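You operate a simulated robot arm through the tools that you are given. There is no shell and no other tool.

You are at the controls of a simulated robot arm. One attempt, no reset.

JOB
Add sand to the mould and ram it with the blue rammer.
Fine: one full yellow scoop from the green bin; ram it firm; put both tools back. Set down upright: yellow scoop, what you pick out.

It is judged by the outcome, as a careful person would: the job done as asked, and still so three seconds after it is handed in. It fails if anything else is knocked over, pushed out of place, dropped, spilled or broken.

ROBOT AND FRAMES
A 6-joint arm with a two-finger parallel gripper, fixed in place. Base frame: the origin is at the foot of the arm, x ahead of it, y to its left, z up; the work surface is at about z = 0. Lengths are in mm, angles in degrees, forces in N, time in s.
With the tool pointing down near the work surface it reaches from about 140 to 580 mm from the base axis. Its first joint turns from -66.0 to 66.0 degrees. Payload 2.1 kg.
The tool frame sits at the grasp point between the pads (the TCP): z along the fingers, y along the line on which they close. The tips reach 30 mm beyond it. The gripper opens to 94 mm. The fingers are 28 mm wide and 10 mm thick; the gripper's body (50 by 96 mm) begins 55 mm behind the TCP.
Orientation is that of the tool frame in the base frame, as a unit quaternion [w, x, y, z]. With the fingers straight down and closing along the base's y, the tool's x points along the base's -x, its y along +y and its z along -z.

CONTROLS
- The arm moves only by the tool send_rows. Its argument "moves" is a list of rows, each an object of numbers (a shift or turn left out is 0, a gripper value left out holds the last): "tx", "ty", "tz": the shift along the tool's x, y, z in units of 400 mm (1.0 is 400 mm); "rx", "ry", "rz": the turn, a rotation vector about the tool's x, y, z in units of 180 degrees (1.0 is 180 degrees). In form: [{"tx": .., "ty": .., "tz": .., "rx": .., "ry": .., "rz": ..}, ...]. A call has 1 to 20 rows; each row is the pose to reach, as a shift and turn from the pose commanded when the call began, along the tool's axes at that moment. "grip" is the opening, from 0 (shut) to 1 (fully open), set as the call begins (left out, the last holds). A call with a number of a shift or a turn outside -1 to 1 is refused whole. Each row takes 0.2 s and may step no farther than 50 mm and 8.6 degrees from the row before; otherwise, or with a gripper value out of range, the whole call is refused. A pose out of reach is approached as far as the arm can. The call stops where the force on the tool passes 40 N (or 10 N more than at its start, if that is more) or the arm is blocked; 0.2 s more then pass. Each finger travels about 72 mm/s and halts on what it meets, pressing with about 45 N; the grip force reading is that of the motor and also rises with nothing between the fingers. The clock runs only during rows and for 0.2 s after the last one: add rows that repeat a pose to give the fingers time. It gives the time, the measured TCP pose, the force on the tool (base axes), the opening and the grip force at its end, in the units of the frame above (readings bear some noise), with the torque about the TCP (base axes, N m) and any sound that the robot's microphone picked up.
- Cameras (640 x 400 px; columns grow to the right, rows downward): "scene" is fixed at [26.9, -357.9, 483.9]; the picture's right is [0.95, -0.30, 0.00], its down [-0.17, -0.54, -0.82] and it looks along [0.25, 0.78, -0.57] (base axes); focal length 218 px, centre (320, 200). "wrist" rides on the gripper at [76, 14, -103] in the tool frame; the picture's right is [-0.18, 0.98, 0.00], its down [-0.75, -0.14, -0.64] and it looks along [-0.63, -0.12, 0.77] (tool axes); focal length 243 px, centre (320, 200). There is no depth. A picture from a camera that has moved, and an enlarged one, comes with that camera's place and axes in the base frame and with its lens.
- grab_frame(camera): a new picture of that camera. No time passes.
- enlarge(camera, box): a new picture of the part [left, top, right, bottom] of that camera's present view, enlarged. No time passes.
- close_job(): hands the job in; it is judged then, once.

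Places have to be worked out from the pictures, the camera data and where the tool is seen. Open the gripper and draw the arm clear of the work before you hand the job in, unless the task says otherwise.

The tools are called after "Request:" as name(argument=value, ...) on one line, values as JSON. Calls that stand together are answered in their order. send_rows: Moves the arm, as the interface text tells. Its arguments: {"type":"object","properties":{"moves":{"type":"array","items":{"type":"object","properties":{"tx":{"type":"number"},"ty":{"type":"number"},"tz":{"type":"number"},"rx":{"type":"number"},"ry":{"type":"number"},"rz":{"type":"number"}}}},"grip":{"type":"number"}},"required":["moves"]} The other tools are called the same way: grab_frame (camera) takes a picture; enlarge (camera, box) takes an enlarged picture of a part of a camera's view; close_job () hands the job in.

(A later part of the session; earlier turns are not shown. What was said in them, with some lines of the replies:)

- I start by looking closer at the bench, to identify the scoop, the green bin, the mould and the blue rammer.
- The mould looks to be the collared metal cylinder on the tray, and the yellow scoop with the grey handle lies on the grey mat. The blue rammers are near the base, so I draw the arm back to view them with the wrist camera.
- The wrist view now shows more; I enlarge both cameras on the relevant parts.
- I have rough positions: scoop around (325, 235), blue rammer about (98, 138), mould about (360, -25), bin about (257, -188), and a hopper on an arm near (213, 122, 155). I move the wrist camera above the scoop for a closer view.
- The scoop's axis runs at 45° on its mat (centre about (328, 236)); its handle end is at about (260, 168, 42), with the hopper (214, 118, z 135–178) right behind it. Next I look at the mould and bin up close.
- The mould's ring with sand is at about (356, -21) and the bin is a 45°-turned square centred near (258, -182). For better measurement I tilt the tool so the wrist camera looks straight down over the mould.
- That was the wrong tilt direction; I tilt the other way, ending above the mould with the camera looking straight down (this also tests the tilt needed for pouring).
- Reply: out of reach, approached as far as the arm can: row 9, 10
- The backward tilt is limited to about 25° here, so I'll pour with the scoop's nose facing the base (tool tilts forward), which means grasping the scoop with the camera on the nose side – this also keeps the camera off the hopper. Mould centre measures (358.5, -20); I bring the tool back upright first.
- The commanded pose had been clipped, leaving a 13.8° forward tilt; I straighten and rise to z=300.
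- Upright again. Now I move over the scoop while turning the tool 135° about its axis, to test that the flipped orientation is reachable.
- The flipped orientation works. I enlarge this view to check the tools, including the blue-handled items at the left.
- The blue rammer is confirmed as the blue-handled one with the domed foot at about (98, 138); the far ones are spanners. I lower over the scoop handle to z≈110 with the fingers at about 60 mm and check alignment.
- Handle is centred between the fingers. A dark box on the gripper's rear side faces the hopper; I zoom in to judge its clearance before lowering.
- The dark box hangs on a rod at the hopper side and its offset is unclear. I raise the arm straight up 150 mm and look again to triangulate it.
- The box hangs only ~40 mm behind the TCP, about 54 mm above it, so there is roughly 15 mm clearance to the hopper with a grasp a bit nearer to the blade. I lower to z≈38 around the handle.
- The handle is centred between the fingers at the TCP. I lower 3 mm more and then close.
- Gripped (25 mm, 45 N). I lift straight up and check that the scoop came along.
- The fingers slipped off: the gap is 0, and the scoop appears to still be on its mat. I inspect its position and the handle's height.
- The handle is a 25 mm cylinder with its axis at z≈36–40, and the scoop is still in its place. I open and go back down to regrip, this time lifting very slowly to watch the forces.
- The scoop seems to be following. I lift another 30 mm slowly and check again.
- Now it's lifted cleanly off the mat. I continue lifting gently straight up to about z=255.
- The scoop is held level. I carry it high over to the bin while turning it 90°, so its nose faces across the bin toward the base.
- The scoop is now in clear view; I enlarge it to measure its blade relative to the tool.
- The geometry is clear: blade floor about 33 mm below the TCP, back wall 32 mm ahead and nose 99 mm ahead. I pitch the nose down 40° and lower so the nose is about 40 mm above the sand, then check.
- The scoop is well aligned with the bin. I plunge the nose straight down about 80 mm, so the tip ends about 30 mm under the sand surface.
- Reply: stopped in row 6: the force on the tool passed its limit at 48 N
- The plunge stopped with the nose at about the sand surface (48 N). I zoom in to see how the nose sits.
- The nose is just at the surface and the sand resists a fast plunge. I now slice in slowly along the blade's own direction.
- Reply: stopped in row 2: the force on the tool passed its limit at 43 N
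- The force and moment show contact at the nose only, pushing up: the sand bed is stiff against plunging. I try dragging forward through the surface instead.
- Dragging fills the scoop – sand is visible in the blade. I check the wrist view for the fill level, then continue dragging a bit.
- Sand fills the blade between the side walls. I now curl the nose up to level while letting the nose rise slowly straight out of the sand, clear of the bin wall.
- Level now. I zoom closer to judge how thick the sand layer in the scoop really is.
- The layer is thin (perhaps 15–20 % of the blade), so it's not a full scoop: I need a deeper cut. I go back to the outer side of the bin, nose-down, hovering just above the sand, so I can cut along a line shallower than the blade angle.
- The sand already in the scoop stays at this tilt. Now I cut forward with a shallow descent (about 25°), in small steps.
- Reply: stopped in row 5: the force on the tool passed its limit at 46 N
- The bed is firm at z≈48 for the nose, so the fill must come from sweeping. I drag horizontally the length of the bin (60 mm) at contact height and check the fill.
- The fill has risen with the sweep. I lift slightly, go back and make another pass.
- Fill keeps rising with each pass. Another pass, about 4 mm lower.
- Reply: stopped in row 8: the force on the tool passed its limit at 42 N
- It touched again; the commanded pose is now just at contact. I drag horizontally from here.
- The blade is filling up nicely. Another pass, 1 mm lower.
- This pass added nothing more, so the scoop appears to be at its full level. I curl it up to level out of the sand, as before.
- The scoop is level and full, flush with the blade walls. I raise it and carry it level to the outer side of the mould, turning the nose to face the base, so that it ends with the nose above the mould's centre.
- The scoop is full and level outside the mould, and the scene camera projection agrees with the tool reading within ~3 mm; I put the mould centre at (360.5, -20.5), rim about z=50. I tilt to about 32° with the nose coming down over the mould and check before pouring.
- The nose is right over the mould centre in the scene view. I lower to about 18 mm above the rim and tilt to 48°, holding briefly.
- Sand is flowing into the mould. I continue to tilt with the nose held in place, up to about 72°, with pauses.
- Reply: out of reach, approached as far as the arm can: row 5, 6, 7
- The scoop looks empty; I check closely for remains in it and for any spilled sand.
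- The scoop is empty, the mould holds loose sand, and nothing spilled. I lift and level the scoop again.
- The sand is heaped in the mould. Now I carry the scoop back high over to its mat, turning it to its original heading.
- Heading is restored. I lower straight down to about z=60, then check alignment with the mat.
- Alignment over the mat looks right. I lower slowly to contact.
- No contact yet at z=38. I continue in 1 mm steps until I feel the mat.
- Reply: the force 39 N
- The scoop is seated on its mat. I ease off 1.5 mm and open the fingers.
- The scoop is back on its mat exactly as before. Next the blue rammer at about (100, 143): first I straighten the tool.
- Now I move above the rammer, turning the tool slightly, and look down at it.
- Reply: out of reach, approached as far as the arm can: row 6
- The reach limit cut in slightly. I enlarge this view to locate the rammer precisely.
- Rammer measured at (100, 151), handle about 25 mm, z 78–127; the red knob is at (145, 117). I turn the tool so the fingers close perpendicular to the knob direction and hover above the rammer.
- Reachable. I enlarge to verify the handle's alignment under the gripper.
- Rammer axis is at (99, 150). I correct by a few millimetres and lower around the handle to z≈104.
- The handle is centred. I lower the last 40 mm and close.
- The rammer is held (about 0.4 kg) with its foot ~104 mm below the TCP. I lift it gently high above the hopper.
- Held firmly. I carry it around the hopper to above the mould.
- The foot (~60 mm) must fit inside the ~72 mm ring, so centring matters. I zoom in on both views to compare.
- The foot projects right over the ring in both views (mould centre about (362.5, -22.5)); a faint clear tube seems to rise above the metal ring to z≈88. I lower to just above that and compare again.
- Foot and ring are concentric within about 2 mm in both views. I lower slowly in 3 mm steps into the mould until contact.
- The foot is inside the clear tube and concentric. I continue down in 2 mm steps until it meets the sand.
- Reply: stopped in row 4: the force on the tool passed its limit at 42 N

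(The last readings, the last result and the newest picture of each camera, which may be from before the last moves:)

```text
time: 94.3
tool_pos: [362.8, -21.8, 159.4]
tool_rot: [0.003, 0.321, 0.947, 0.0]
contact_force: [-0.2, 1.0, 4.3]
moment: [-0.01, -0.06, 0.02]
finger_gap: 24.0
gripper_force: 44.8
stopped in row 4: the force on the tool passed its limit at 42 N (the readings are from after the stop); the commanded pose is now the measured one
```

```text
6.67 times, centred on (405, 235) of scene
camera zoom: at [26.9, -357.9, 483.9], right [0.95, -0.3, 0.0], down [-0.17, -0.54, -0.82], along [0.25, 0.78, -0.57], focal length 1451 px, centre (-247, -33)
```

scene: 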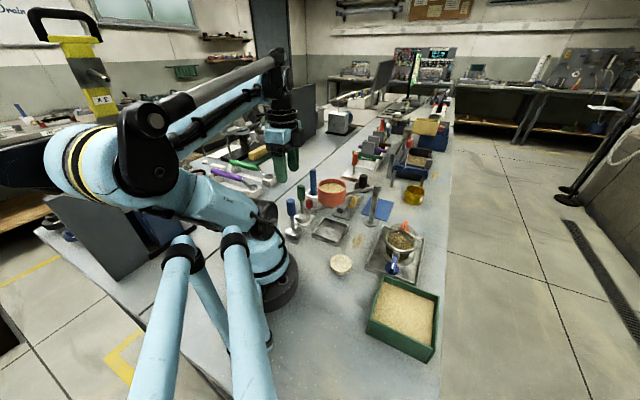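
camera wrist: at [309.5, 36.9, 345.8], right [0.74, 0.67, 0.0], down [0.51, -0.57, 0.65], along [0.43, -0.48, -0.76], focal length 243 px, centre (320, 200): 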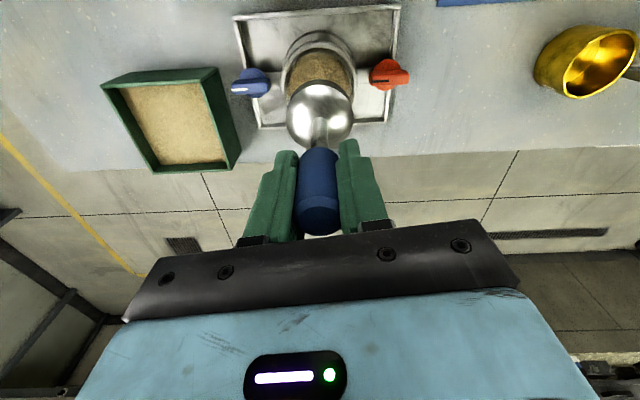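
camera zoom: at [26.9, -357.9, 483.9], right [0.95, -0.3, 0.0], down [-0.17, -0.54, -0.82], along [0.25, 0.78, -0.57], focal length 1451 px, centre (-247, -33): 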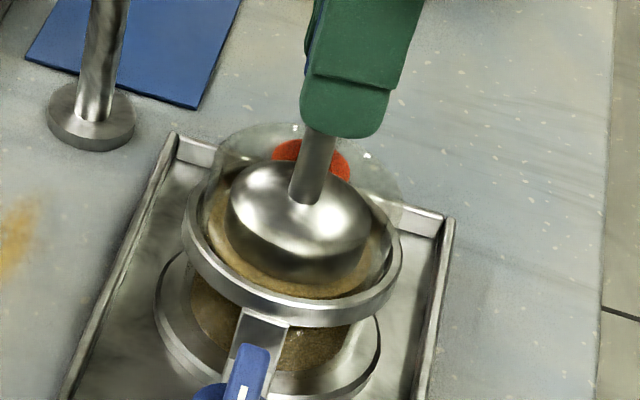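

Contact with the sand at 42 N, and the surface already looks smoother. I ram repeatedly: lift ~12 mm and press down to the force limit.

Request:
send_rows(moves=[{"tz": -0.015}, {"tz": -0.03}, {"tz": -0.015}, {"tz": -0.003}, {"tz": 0.003}, {"tz": 0.008}, {"tz": 0.013}, {"tz": 0.018}, {"tz": 0.023}])

Request:
send_rows(moves=[{"tz": -0.015}, {"tz": -0.03}, {"tz": -0.015}, {"tz": -0.003}, {"tz": 0.003}, {"tz": 0.008}, {"tz": 0.013}, {"tz": 0.018}, {"tz": 0.023}])

Request:
send_rows(moves=[{"tz": -0.015}, {"tz": -0.03}, {"tz": -0.015}, {"tz": -0.003}, {"tz": 0.003}, {"tz": 0.008}, {"tz": 0.013}, {"tz": 0.018}, {"tz": 0.023}])

Request:
enlarge(camera="scene", box=[375, 205, 435, 265])

Request:
grab_frame(camera="wrist")

```text
time: 95.6
tool_pos: [362.5, -22.6, 159.9]
tool_rot: [0.001, 0.321, 0.947, -0.002]
contact_force: [-1.2, 0.3, 7.6]
moment: [0.03, -0.12, 0.01]
finger_gap: 24.0
gripper_force: 44.9
stopped in row 6: the force on the tool passed its limit at 45 N (the readings are from after the stop); the commanded pose is now the measured one
```

```text
time: 96.9
tool_pos: [362.2, -22.3, 160.0]
tool_rot: [0.001, 0.32, 0.947, -0.001]
contact_force: [0.3, 0.5, 6.8]
moment: [0.07, -0.16, 0.03]
finger_gap: 24.1
gripper_force: 44.6
stopped in row 6: the force on the tool passed its limit at 45 N (the readings are from after the stop); the commanded pose is now the measured one
```

```text
time: 98.2
tool_pos: [363.8, -22.0, 159.4]
tool_rot: [0.0, 0.32, 0.947, -0.001]
contact_force: [-0.6, -0.6, 7.0]
moment: [-0.02, -0.15, 0.03]
finger_gap: 24.2
gripper_force: 44.9
stopped in row 6: the force on the tool passed its limit at 44 N (the readings are from after the stop); the commanded pose is now the measured one
```

```text
6.67 times, centred on (405, 235) of scene
camera zoom: at [26.9, -357.9, 483.9], right [0.95, -0.3, 0.0], down [-0.17, -0.54, -0.82], along [0.25, 0.78, -0.57], focal length 1451 px, centre (-247, -33)
```

zoom: 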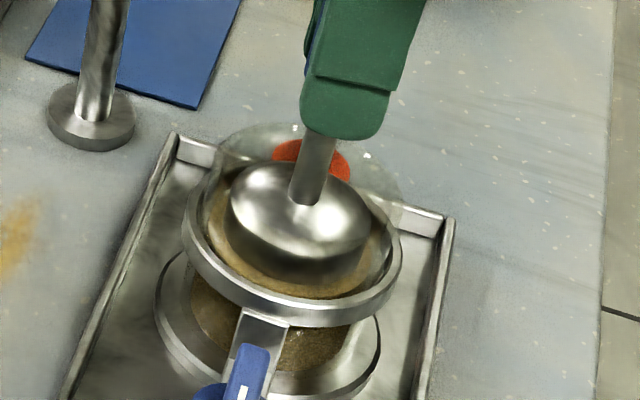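

```text
taken
camera wrist: at [310.6, 36.3, 263.3], right [0.74, 0.67, 0.0], down [0.51, -0.57, 0.64], along [0.43, -0.48, -0.77], focal length 243 px, centre (320, 200)
```

wrist: 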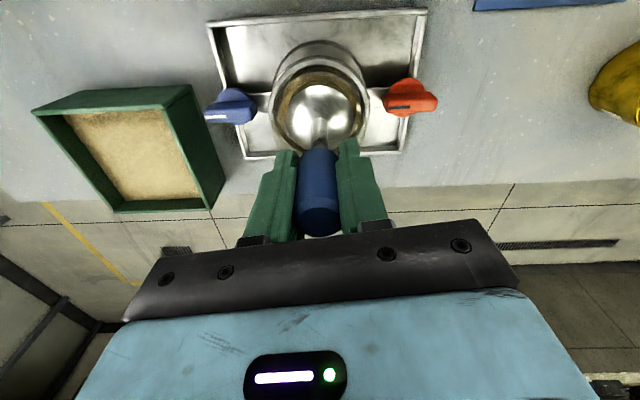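

The sand level stays the same on every stroke, so it is firm. I add a sustained press and look at the force.

Request:
send_rows(moves=[{"tz": 0.001}, {"tz": 0.002}, {"tz": 0.002}, {"tz": 0.002}, {"tz": 0.002}])

Request:
send_rows(moves=[{"tz": 0.001}, {"tz": 0.001}, {"tz": 0.001}, {"tz": 0.001}])

```text
time: 99.2
tool_pos: [363.5, -21.4, 158.6]
tool_rot: [-0.001, 0.32, 0.947, -0.002]
contact_force: [-0.3, 0.9, 6.1]
moment: [0.08, -0.12, 0.02]
finger_gap: 24.4
gripper_force: 45.1
stopped in row 5: the force on the tool passed its limit at 41 N (the readings are from after the stop); the commanded pose is now the measured one
```

```text
time: 100.2
tool_pos: [363.4, -22.5, 158.0]
tool_rot: [-0.001, 0.32, 0.947, -0.001]
contact_force: [-5.9, 1.7, 39.4]
moment: [0.13, -0.33, 0.07]
finger_gap: 24.0
gripper_force: 45.0
```

About 40 N sustained. I lift the rammer out straight up and inspect the sand surface.

Request:
send_rows(moves=[{"tz": -0.01}, {"tz": -0.03}, {"tz": -0.06}, {"tz": -0.1}, {"tz": -0.15}, {"tz": -0.2}])

Request:
enlarge(camera="wrist", box=[230, 0, 410, 160])

Request:
enlarge(camera="scene", box=[370, 200, 440, 270])

```text
time: 101.6
tool_pos: [362.1, -21.6, 239.4]
tool_rot: [0.0, 0.32, 0.947, -0.002]
contact_force: [0.4, -0.8, -3.4]
moment: [-0.02, -0.01, 0.03]
finger_gap: 23.8
gripper_force: 45.9
```

```text
2.50 times, centred on (320, 80) of wrist
camera zoom: at [310.3, 35.8, 342.9], right [0.74, 0.67, 0.0], down [0.51, -0.57, 0.64], along [0.43, -0.48, -0.77], focal length 606 px, centre (320, 500)
```

zoom: 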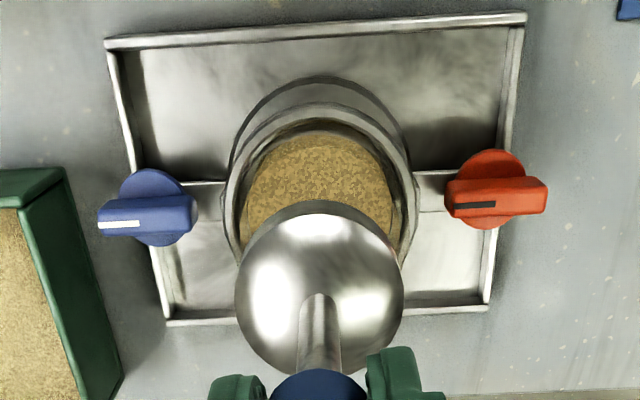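

```text
5.71 times, centred on (405, 235) of scene
camera zoom: at [26.9, -357.9, 483.9], right [0.95, -0.3, 0.0], down [-0.17, -0.54, -0.82], along [0.25, 0.78, -0.57], focal length 1243 px, centre (-166, 0)
```

zoom: 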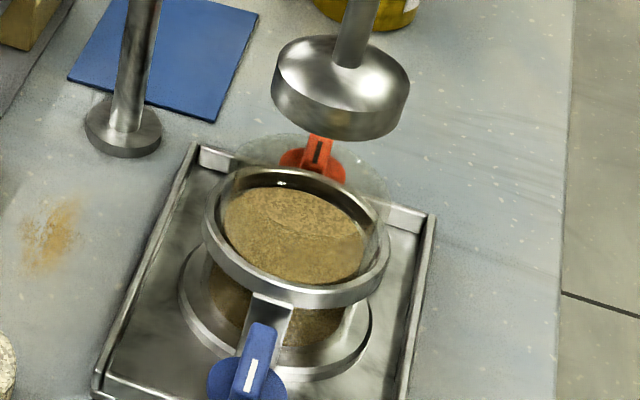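

The sand is flat and smooth now. To be sure it's firm I go back in for a few more, brisker strokes.

Request:
send_rows(moves=[{"tz": 0.04}, {"tz": 0.08}, {"tz": 0.12}, {"tz": 0.15}, {"tz": 0.17}, {"tz": 0.185}, {"tz": 0.2}, {"tz": 0.21}, {"tz": 0.22}])

Request:
send_rows(moves=[{"tz": -0.025}, {"tz": -0.045}, {"tz": -0.02}, {"tz": 0.005}, {"tz": 0.02}, {"tz": 0.03}])

Request:
send_rows(moves=[{"tz": -0.025}, {"tz": -0.045}, {"tz": -0.02}, {"tz": 0.005}, {"tz": 0.02}, {"tz": 0.03}])

Request:
send_rows(moves=[{"tz": -0.025}, {"tz": -0.045}, {"tz": -0.02}, {"tz": 0.005}, {"tz": 0.02}, {"tz": 0.03}])

Request:
enlarge(camera="wrist", box=[230, 0, 410, 160])

```text
time: 103.3
tool_pos: [363.0, -22.2, 159.8]
tool_rot: [-0.002, 0.319, 0.948, -0.002]
contact_force: [-0.3, 0.2, 6.6]
moment: [0.08, -0.2, 0.02]
finger_gap: 24.0
gripper_force: 45.4
stopped in row 8: the force on the tool passed its limit at 45 N (the readings are from after the stop); the commanded pose is now the measured one
```

```text
time: 104.4
tool_pos: [362.8, -22.5, 156.4]
tool_rot: [-0.002, 0.318, 0.948, -0.002]
contact_force: [-1.4, -0.3, 7.0]
moment: [0.15, -0.14, 0.04]
finger_gap: 24.0
gripper_force: 45.5
stopped in row 5: the force on the tool passed its limit at 46 N (the readings are from after the stop); the commanded pose is now the measured one
```

```text
time: 105.5
tool_pos: [363.0, -22.0, 156.7]
tool_rot: [-0.003, 0.318, 0.948, -0.002]
contact_force: [-0.7, -0.5, 6.4]
moment: [0.14, -0.14, 0.02]
finger_gap: 23.9
gripper_force: 45.1
stopped in row 5: the force on the tool passed its limit at 50 N (the readings are from after the stop); the commanded pose is now the measured one
```

```text
time: 106.6
tool_pos: [364.1, -20.7, 155.5]
tool_rot: [-0.005, 0.317, 0.948, -0.002]
contact_force: [-0.7, 0.4, 7.8]
moment: [0.15, -0.22, -0.02]
finger_gap: 24.1
gripper_force: 45.1
stopped in row 5: the force on the tool passed its limit at 46 N (the readings are from after the stop); the commanded pose is now the measured one
```

```text
2.50 times, centred on (320, 80) of wrist
camera zoom: at [311.9, 36.0, 260.2], right [0.74, 0.67, -0.01], down [0.52, -0.57, 0.64], along [0.43, -0.48, -0.77], focal length 606 px, centre (320, 500)
```

zoom: 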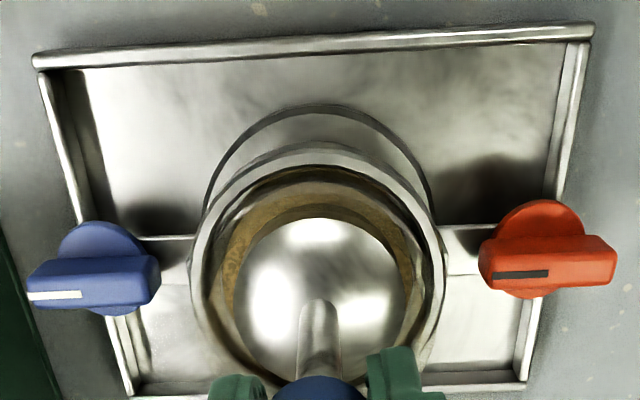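

The strokes end at a firm, steady level. I lift the rammer out and high up again, then inspect the mould.

Request:
send_rows(moves=[{"tz": -0.01}, {"tz": -0.04}, {"tz": -0.09}, {"tz": -0.14}, {"tz": -0.2}, {"tz": -0.26}, {"tz": -0.32}, {"tz": -0.373}])

Request:
enlarge(camera="wrist", box=[230, 0, 410, 160])

Request:
enlarge(camera="scene", box=[350, 120, 490, 290])

```text
time: 108.4
tool_pos: [363.9, -21.9, 304.3]
tool_rot: [-0.004, 0.318, 0.948, -0.002]
contact_force: [0.3, -0.1, -4.0]
moment: [-0.04, -0.02, 0.01]
finger_gap: 24.1
gripper_force: 45.5
```

```text
2.50 times, centred on (320, 80) of wrist
camera zoom: at [312.6, 36.2, 409.2], right [0.74, 0.67, -0.01], down [0.52, -0.57, 0.64], along [0.43, -0.48, -0.77], focal length 606 px, centre (320, 500)
```

zoom: 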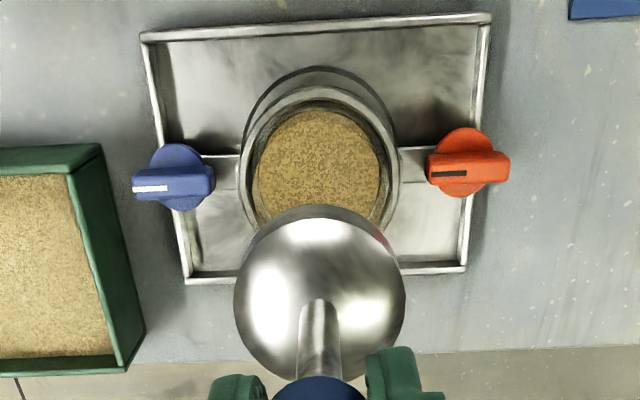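

```text
2.35 times, centred on (420, 205) of scene
camera zoom: at [26.9, -357.9, 483.9], right [0.95, -0.3, 0.0], down [-0.17, -0.54, -0.82], along [0.25, 0.78, -0.57], focal length 512 px, centre (85, 188)
```

zoom: 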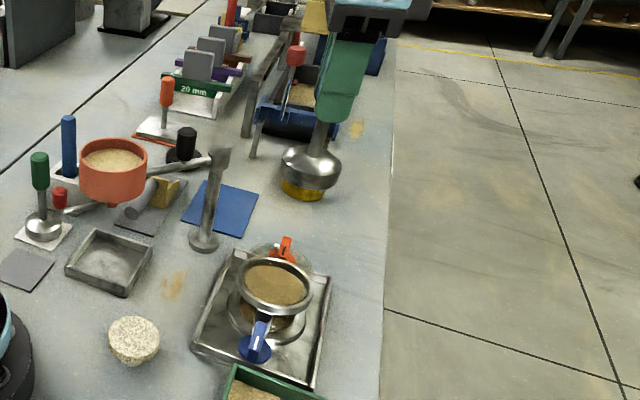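

The mould surface is flat and nothing is spilled. I carry the rammer back along the same route to above its mat.

Request:
send_rows(moves=[{"tx": 0.0758, "ty": -0.0196}, {"tx": 0.1517, "ty": -0.0393}, {"tx": 0.2275, "ty": -0.0589}, {"tx": 0.3033, "ty": -0.0785}, {"tx": 0.3792, "ty": -0.0982}, {"tx": 0.455, "ty": -0.1178}, {"tx": 0.537, "ty": -0.1024}, {"tx": 0.6189, "ty": -0.087}, {"tx": 0.7009, "ty": -0.0716}, {"tx": 0.7828, "ty": -0.0562}])

Request:
grab_frame(camera="wrist")

Request:
enlarge(camera="scene", box=[240, 80, 360, 240])

```text
time: 110.6
tool_pos: [101.0, 150.7, 308.3]
tool_rot: [-0.004, 0.318, 0.948, -0.001]
contact_force: [0.0, 0.7, -4.3]
moment: [-0.01, -0.01, 0.0]
finger_gap: 24.1
gripper_force: 45.1
```

```text
taken
camera wrist: at [49.4, 207.5, 411.7], right [0.74, 0.67, -0.01], down [0.52, -0.57, 0.64], along [0.42, -0.48, -0.77], focal length 243 px, centre (320, 200)
```

wrist: 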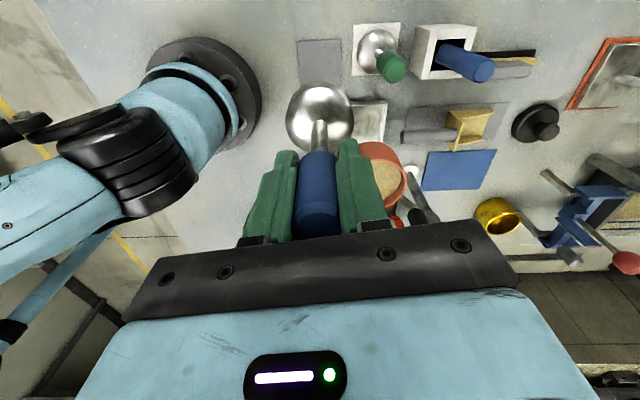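

```text
2.50 times, centred on (300, 160) of scene
camera zoom: at [26.9, -357.9, 483.9], right [0.95, -0.3, 0.0], down [-0.17, -0.54, -0.82], along [0.25, 0.78, -0.57], focal length 544 px, centre (370, 300)
```

zoom: 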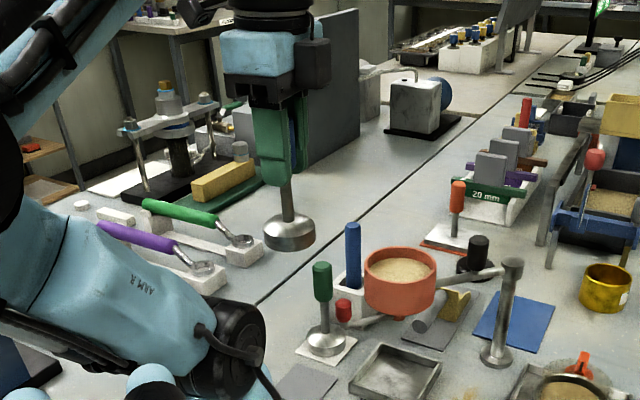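

Camera pose data indicate I'm about (2.5, 1.5) mm off the grasp spot, so I correct this while lowering to just above the mat.

Request:
send_rows(moves=[{"tx": 0.0027, "ty": -0.0067, "tz": 0.07, "ry": -0.0035}, {"tx": 0.0027, "ty": -0.0067, "tz": 0.15, "ry": -0.0035}, {"tx": 0.0027, "ty": -0.0067, "tz": 0.23, "ry": -0.0035}, {"tx": 0.0027, "ty": -0.0067, "tz": 0.31, "ry": -0.0035}, {"tx": 0.0027, "ty": -0.0067, "tz": 0.38, "ry": -0.0035}, {"tx": 0.0027, "ty": -0.0067, "tz": 0.43, "ry": -0.0035}, {"tx": 0.0027, "ty": -0.0067, "tz": 0.455, "ry": -0.0035}])

Request:
grab_frame(camera="wrist")

Request:
enlarge(camera="wrist", box=[250, 40, 410, 180])

Request:
enlarge(camera="scene", box=[265, 175, 345, 255])

```text
time: 112.2
tool_pos: [97.1, 147.1, 125.7]
tool_rot: [0.0, 0.318, 0.948, -0.003]
contact_force: [0.3, -0.3, -3.4]
moment: [-0.02, 0.0, 0.0]
finger_gap: 24.1
gripper_force: 44.9
```

```text
taken
camera wrist: at [44.4, 206.0, 228.7], right [0.74, 0.67, -0.01], down [0.52, -0.56, 0.65], along [0.43, -0.48, -0.76], focal length 243 px, centre (320, 200)
```

wrist: 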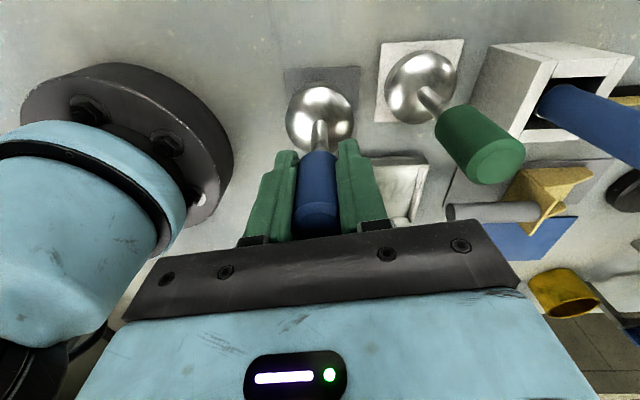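

```text
2.86 times, centred on (330, 110) of wrist
camera zoom: at [44.4, 206.0, 228.7], right [0.74, 0.67, -0.01], down [0.52, -0.56, 0.65], along [0.43, -0.48, -0.76], focal length 693 px, centre (291, 457)
```

zoom: 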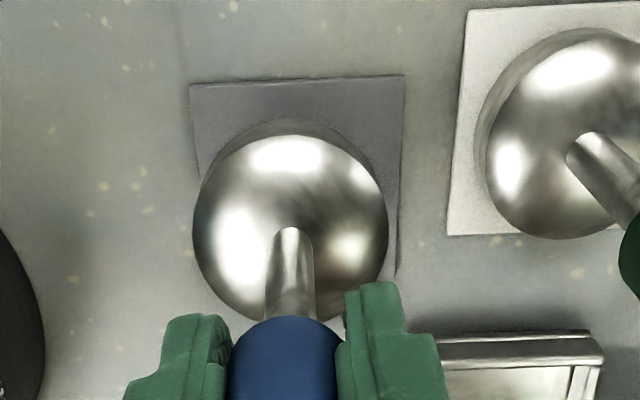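

```text
5.00 times, centred on (305, 215) of scene
camera zoom: at [26.9, -357.9, 483.9], right [0.95, -0.3, 0.0], down [-0.17, -0.54, -0.82], along [0.25, 0.78, -0.57], focal length 1088 px, centre (395, 125)
```

zoom: 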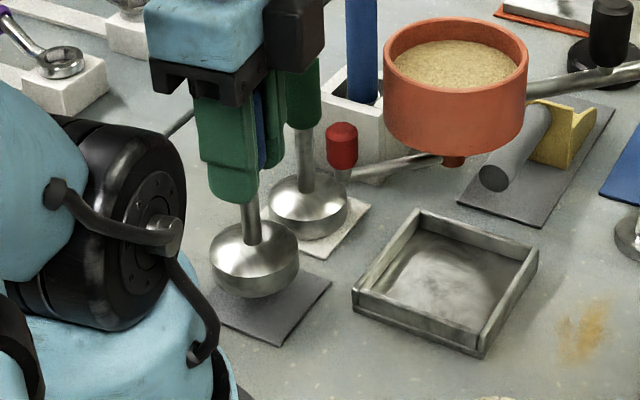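

Compared with the picture just after lifting, I'm about 3 mm off; I correct that and lower close to the mat.

Request:
send_rows(moves=[{"tx": -0.0054, "ty": 0.0066, "tz": 0.005}, {"tx": -0.0054, "ty": 0.0066, "tz": 0.02}, {"tx": -0.0054, "ty": 0.0066, "tz": 0.035}, {"tx": -0.0054, "ty": 0.0066, "tz": 0.04}])

Request:
enlarge(camera="wrist", box=[250, 40, 410, 180])

Request:
enlarge(camera="scene", box=[265, 175, 345, 255])

```text
time: 113.2
tool_pos: [100.5, 147.1, 108.2]
tool_rot: [0.0, 0.318, 0.948, -0.004]
contact_force: [0.4, 0.0, -3.4]
moment: [-0.03, 0.03, 0.0]
finger_gap: 23.9
gripper_force: 45.1
```

```text
2.86 times, centred on (330, 110) of wrist
camera zoom: at [48.1, 206.3, 212.6], right [0.74, 0.67, -0.01], down [0.52, -0.56, 0.65], along [0.43, -0.48, -0.76], focal length 693 px, centre (291, 457)
```

zoom: 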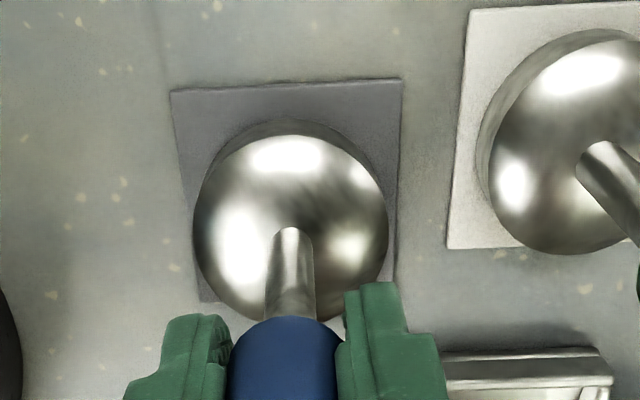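

```text
5.00 times, centred on (305, 215) of scene
camera zoom: at [26.9, -357.9, 483.9], right [0.95, -0.3, 0.0], down [-0.17, -0.54, -0.82], along [0.25, 0.78, -0.57], focal length 1088 px, centre (395, 125)
```

zoom: 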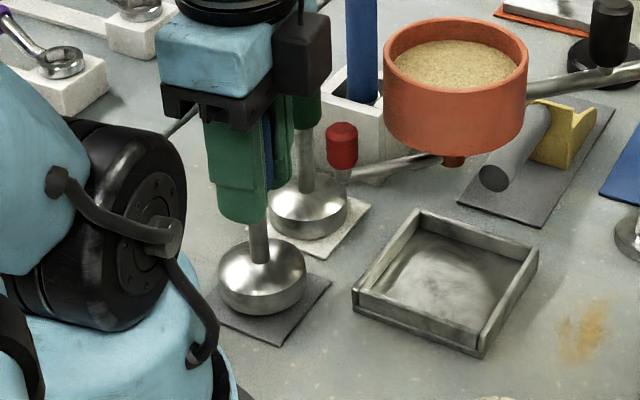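

Centred on the mat. I lower in 1 mm steps to contact.

Request:
send_rows(moves=[{"tz": 0.0025}, {"tz": 0.005}])

Request:
send_rows(moves=[{"tz": 0.0025}, {"tz": 0.0025}])

Request:
send_rows(moves=[{"tz": 0.0025}, {"tz": 0.0025}])

```text
time: 113.8
tool_pos: [100.6, 149.2, 107.2]
tool_rot: [0.0, 0.317, 0.948, -0.003]
contact_force: [0.7, 0.6, -4.2]
moment: [0.02, 0.04, 0.0]
finger_gap: 24.1
gripper_force: 45.1
```

```text
time: 114.4
tool_pos: [99.9, 147.0, 105.8]
tool_rot: [0.0, 0.318, 0.948, -0.005]
contact_force: [-0.3, 0.0, -4.1]
moment: [-0.02, -0.02, -0.01]
finger_gap: 23.8
gripper_force: 45.2
```

```text
time: 115.0
tool_pos: [101.5, 148.8, 104.4]
tool_rot: [0.001, 0.318, 0.948, -0.004]
contact_force: [-0.1, -0.1, -4.2]
moment: [-0.02, 0.02, 0.0]
finger_gap: 24.1
gripper_force: 44.9
```

No contact yet; I continue down in 1 mm steps.

Request:
send_rows(moves=[{"tz": 0.0025}, {"tz": 0.0025}])

Request:
send_rows(moves=[{"tz": 0.0025}, {"tz": 0.0025}])

Request:
send_rows(moves=[{"tz": 0.0025}, {"tz": 0.0025}])

```text
time: 115.6
tool_pos: [100.0, 146.6, 104.6]
tool_rot: [0.0, 0.318, 0.948, -0.004]
contact_force: [1.0, -0.1, -3.8]
moment: [-0.04, 0.02, -0.01]
finger_gap: 24.3
gripper_force: 45.2
```

```text
time: 116.2
tool_pos: [100.5, 147.4, 103.2]
tool_rot: [0.001, 0.318, 0.948, -0.005]
contact_force: [-0.4, 0.2, -3.8]
moment: [-0.02, -0.01, -0.02]
finger_gap: 23.8
gripper_force: 45.0
```

```text
time: 116.8
tool_pos: [100.7, 147.3, 102.3]
tool_rot: [0.002, 0.317, 0.948, -0.003]
contact_force: [-0.3, 0.5, -2.9]
moment: [-0.01, 0.03, 0.0]
finger_gap: 24.0
gripper_force: 45.2
```

Still hanging free (the handle slid about 3 mm in the grip while ramming); I go on stepwise.

Request:
send_rows(moves=[{"tz": 0.0025}, {"tz": 0.0025}])

Request:
send_rows(moves=[{"tz": 0.0025}, {"tz": 0.0025}])

Request:
enlarge(camera="scene", box=[275, 200, 345, 250])

```text
time: 117.5
tool_pos: [100.9, 147.7, 102.3]
tool_rot: [0.001, 0.317, 0.949, -0.005]
contact_force: [0.4, -1.0, 3.8]
moment: [0.17, 0.05, 0.01]
finger_gap: 24.3
gripper_force: 45.2
stopped in row 2: the force on the tool passed its limit at 42 N (the readings are from after the stop); the commanded pose is now the measured one
```

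```text
time: 118.2
tool_pos: [100.7, 149.1, 101.9]
tool_rot: [0.001, 0.317, 0.948, -0.006]
contact_force: [0.4, -0.5, 4.3]
moment: [0.17, 0.04, 0.02]
finger_gap: 23.9
gripper_force: 44.9
stopped in row 2: the force on the tool passed its limit at 42 N (the readings are from after the stop); the commanded pose is now the measured one
```

```text
8.00 times, centred on (310, 225) of scene
camera zoom: at [26.9, -357.9, 483.9], right [0.95, -0.3, 0.0], down [-0.17, -0.54, -0.82], along [0.25, 0.78, -0.57], focal length 1741 px, centre (400, 0)
```

zoom: 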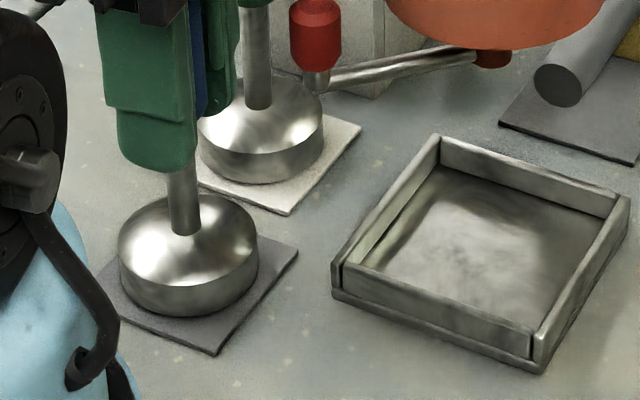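

The foot is seated flat on its mat. I release the handle and rise straight up.

Request:
send_rows(moves=[{"tz": 0}, {"tz": 0}, {"tz": 0}], grip=0.56)

Request:
send_rows(moves=[{"tz": -0.02}, {"tz": -0.06}, {"tz": -0.12}, {"tz": -0.2}, {"tz": -0.28}, {"tz": -0.36}, {"tz": -0.44}])

Request:
enlarge(camera="scene", box=[270, 165, 390, 255])

Request:
grab_frame(camera="wrist")

```text
time: 119.0
tool_pos: [100.8, 148.2, 101.3]
tool_rot: [0.001, 0.317, 0.948, -0.005]
contact_force: [-0.2, 0.2, 0.1]
moment: [-0.02, 0.0, 0.0]
finger_gap: 52.6
gripper_force: 0.1
```

```text
time: 120.6
tool_pos: [101.4, 149.8, 277.5]
tool_rot: [0.0, 0.318, 0.948, -0.006]
contact_force: [0.4, 0.1, 0.7]
moment: [0.01, -0.01, -0.03]
finger_gap: 52.6
gripper_force: 0.0
```

```text
4.44 times, centred on (330, 210) of scene
camera zoom: at [26.9, -357.9, 483.9], right [0.95, -0.3, 0.0], down [-0.17, -0.54, -0.82], along [0.25, 0.78, -0.57], focal length 967 px, centre (276, 156)
```

zoom: 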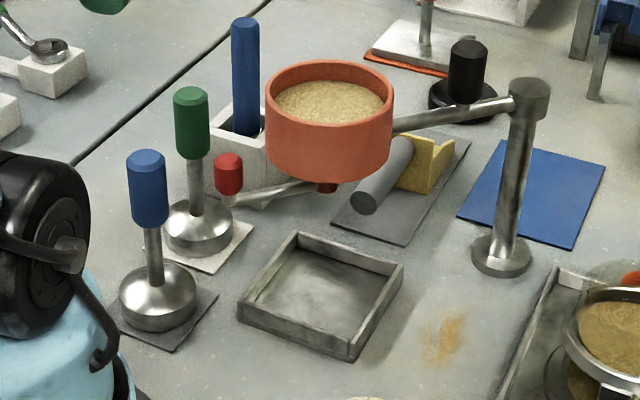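

```text
taken
camera wrist: at [49.6, 208.9, 381.5], right [0.74, 0.67, -0.01], down [0.52, -0.56, 0.65], along [0.43, -0.48, -0.76], focal length 243 px, centre (320, 200)
```

wrist: 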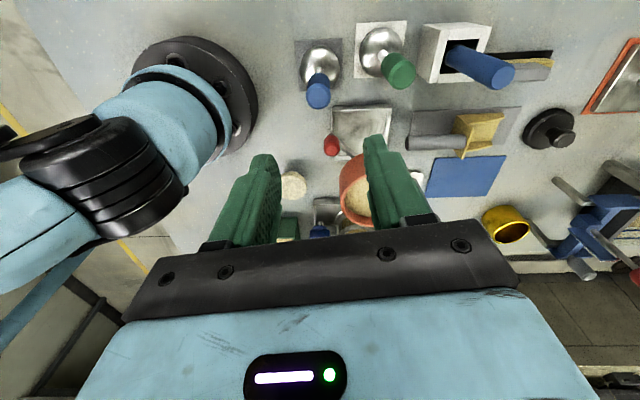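

The rammer stands upright on its mat. I draw the arm up and clear, open the gripper fully, and take a final look.

Request:
send_rows(moves=[{"tz": -0.095}, {"tz": -0.19}, {"tx": -0.085, "ty": -0.004, "tz": -0.19}, {"tx": -0.17, "ty": -0.008, "tz": -0.19}, {"tx": -0.254, "ty": -0.012, "tz": -0.19}, {"tx": -0.3385, "ty": -0.0166, "tz": -0.19}], grip=1)

Request:
grab_frame(camera="scene")

Request:
enlarge(camera="scene", box=[340, 190, 450, 370])

Request:
grab_frame(camera="wrist")

```text
time: 122.0
tool_pos: [206.0, 64.4, 354.7]
tool_rot: [0.001, 0.318, 0.948, -0.006]
contact_force: [-0.3, 0.4, -0.4]
moment: [-0.02, 0.05, 0.0]
finger_gap: 93.9
gripper_force: 0.1
```

```text
taken
```

scene: 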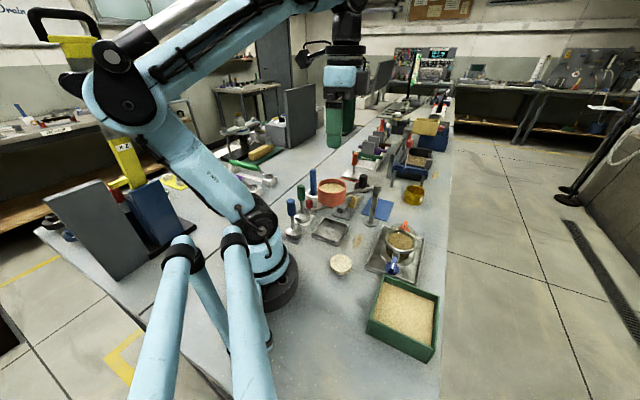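

```text
2.22 times, centred on (395, 280) of scene
camera zoom: at [26.9, -357.9, 483.9], right [0.95, -0.3, 0.0], down [-0.17, -0.54, -0.82], along [0.25, 0.78, -0.57], focal length 484 px, centre (153, 22)
```

zoom: 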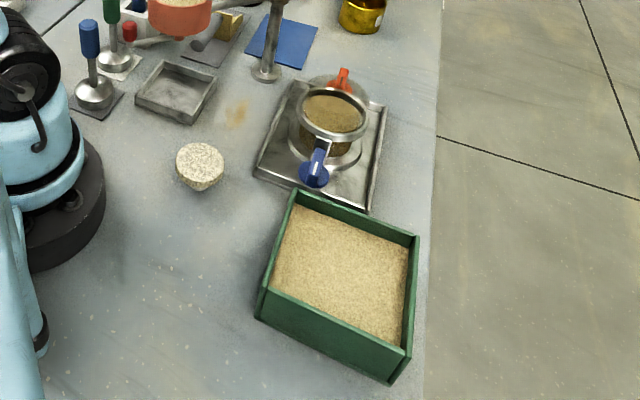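

```text
taken
camera wrist: at [153.7, 123.1, 458.3], right [0.74, 0.67, -0.01], down [0.52, -0.56, 0.65], along [0.43, -0.48, -0.76], focal length 243 px, centre (320, 200)
```

wrist: 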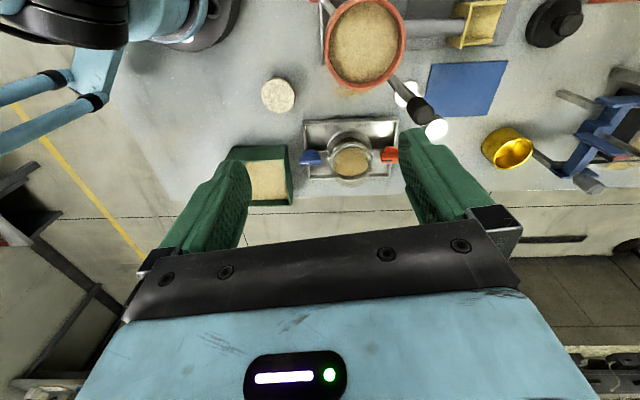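

The scoop and rammer are upright on their mats, the sand in the mould is flat and firm, and nothing was spilled or moved. The arm is clear with the gripper open, so I hand the job in.

Request:
close_job()

```text
The job is handed in.
```

I handed in the job: one scoop of sand from the green bin is in the mould and rammed firm. Both tools are back upright on their mats.

- **Scoop:** The first pass filled only a thin layer, because the sand bed resisted a deep plunge. I made more passes until another one added nothing. I took that, and sand level with the blade's front walls, as full. I judged this from the pictures, not from weight.
- **Pour:** The sand went into the mould with the scoop's nose over its centre. The scoop came out empty and I saw no spilled sand.
- **Ramming:** I made several strokes and presses with the blue rammer, each to about 40–50 N. The surface came out flat and smooth, and the last three strokes stopped within about 1 mm of each other. The rammer slid about 3 mm in the grip during this.
- **Missed grip:** My first grip on the scoop slipped before it left the mat. The scoop stayed in place, and the second grip held.

In the last pictures nothing else had been knocked over or moved. The arm is clear of the work with the gripper open.
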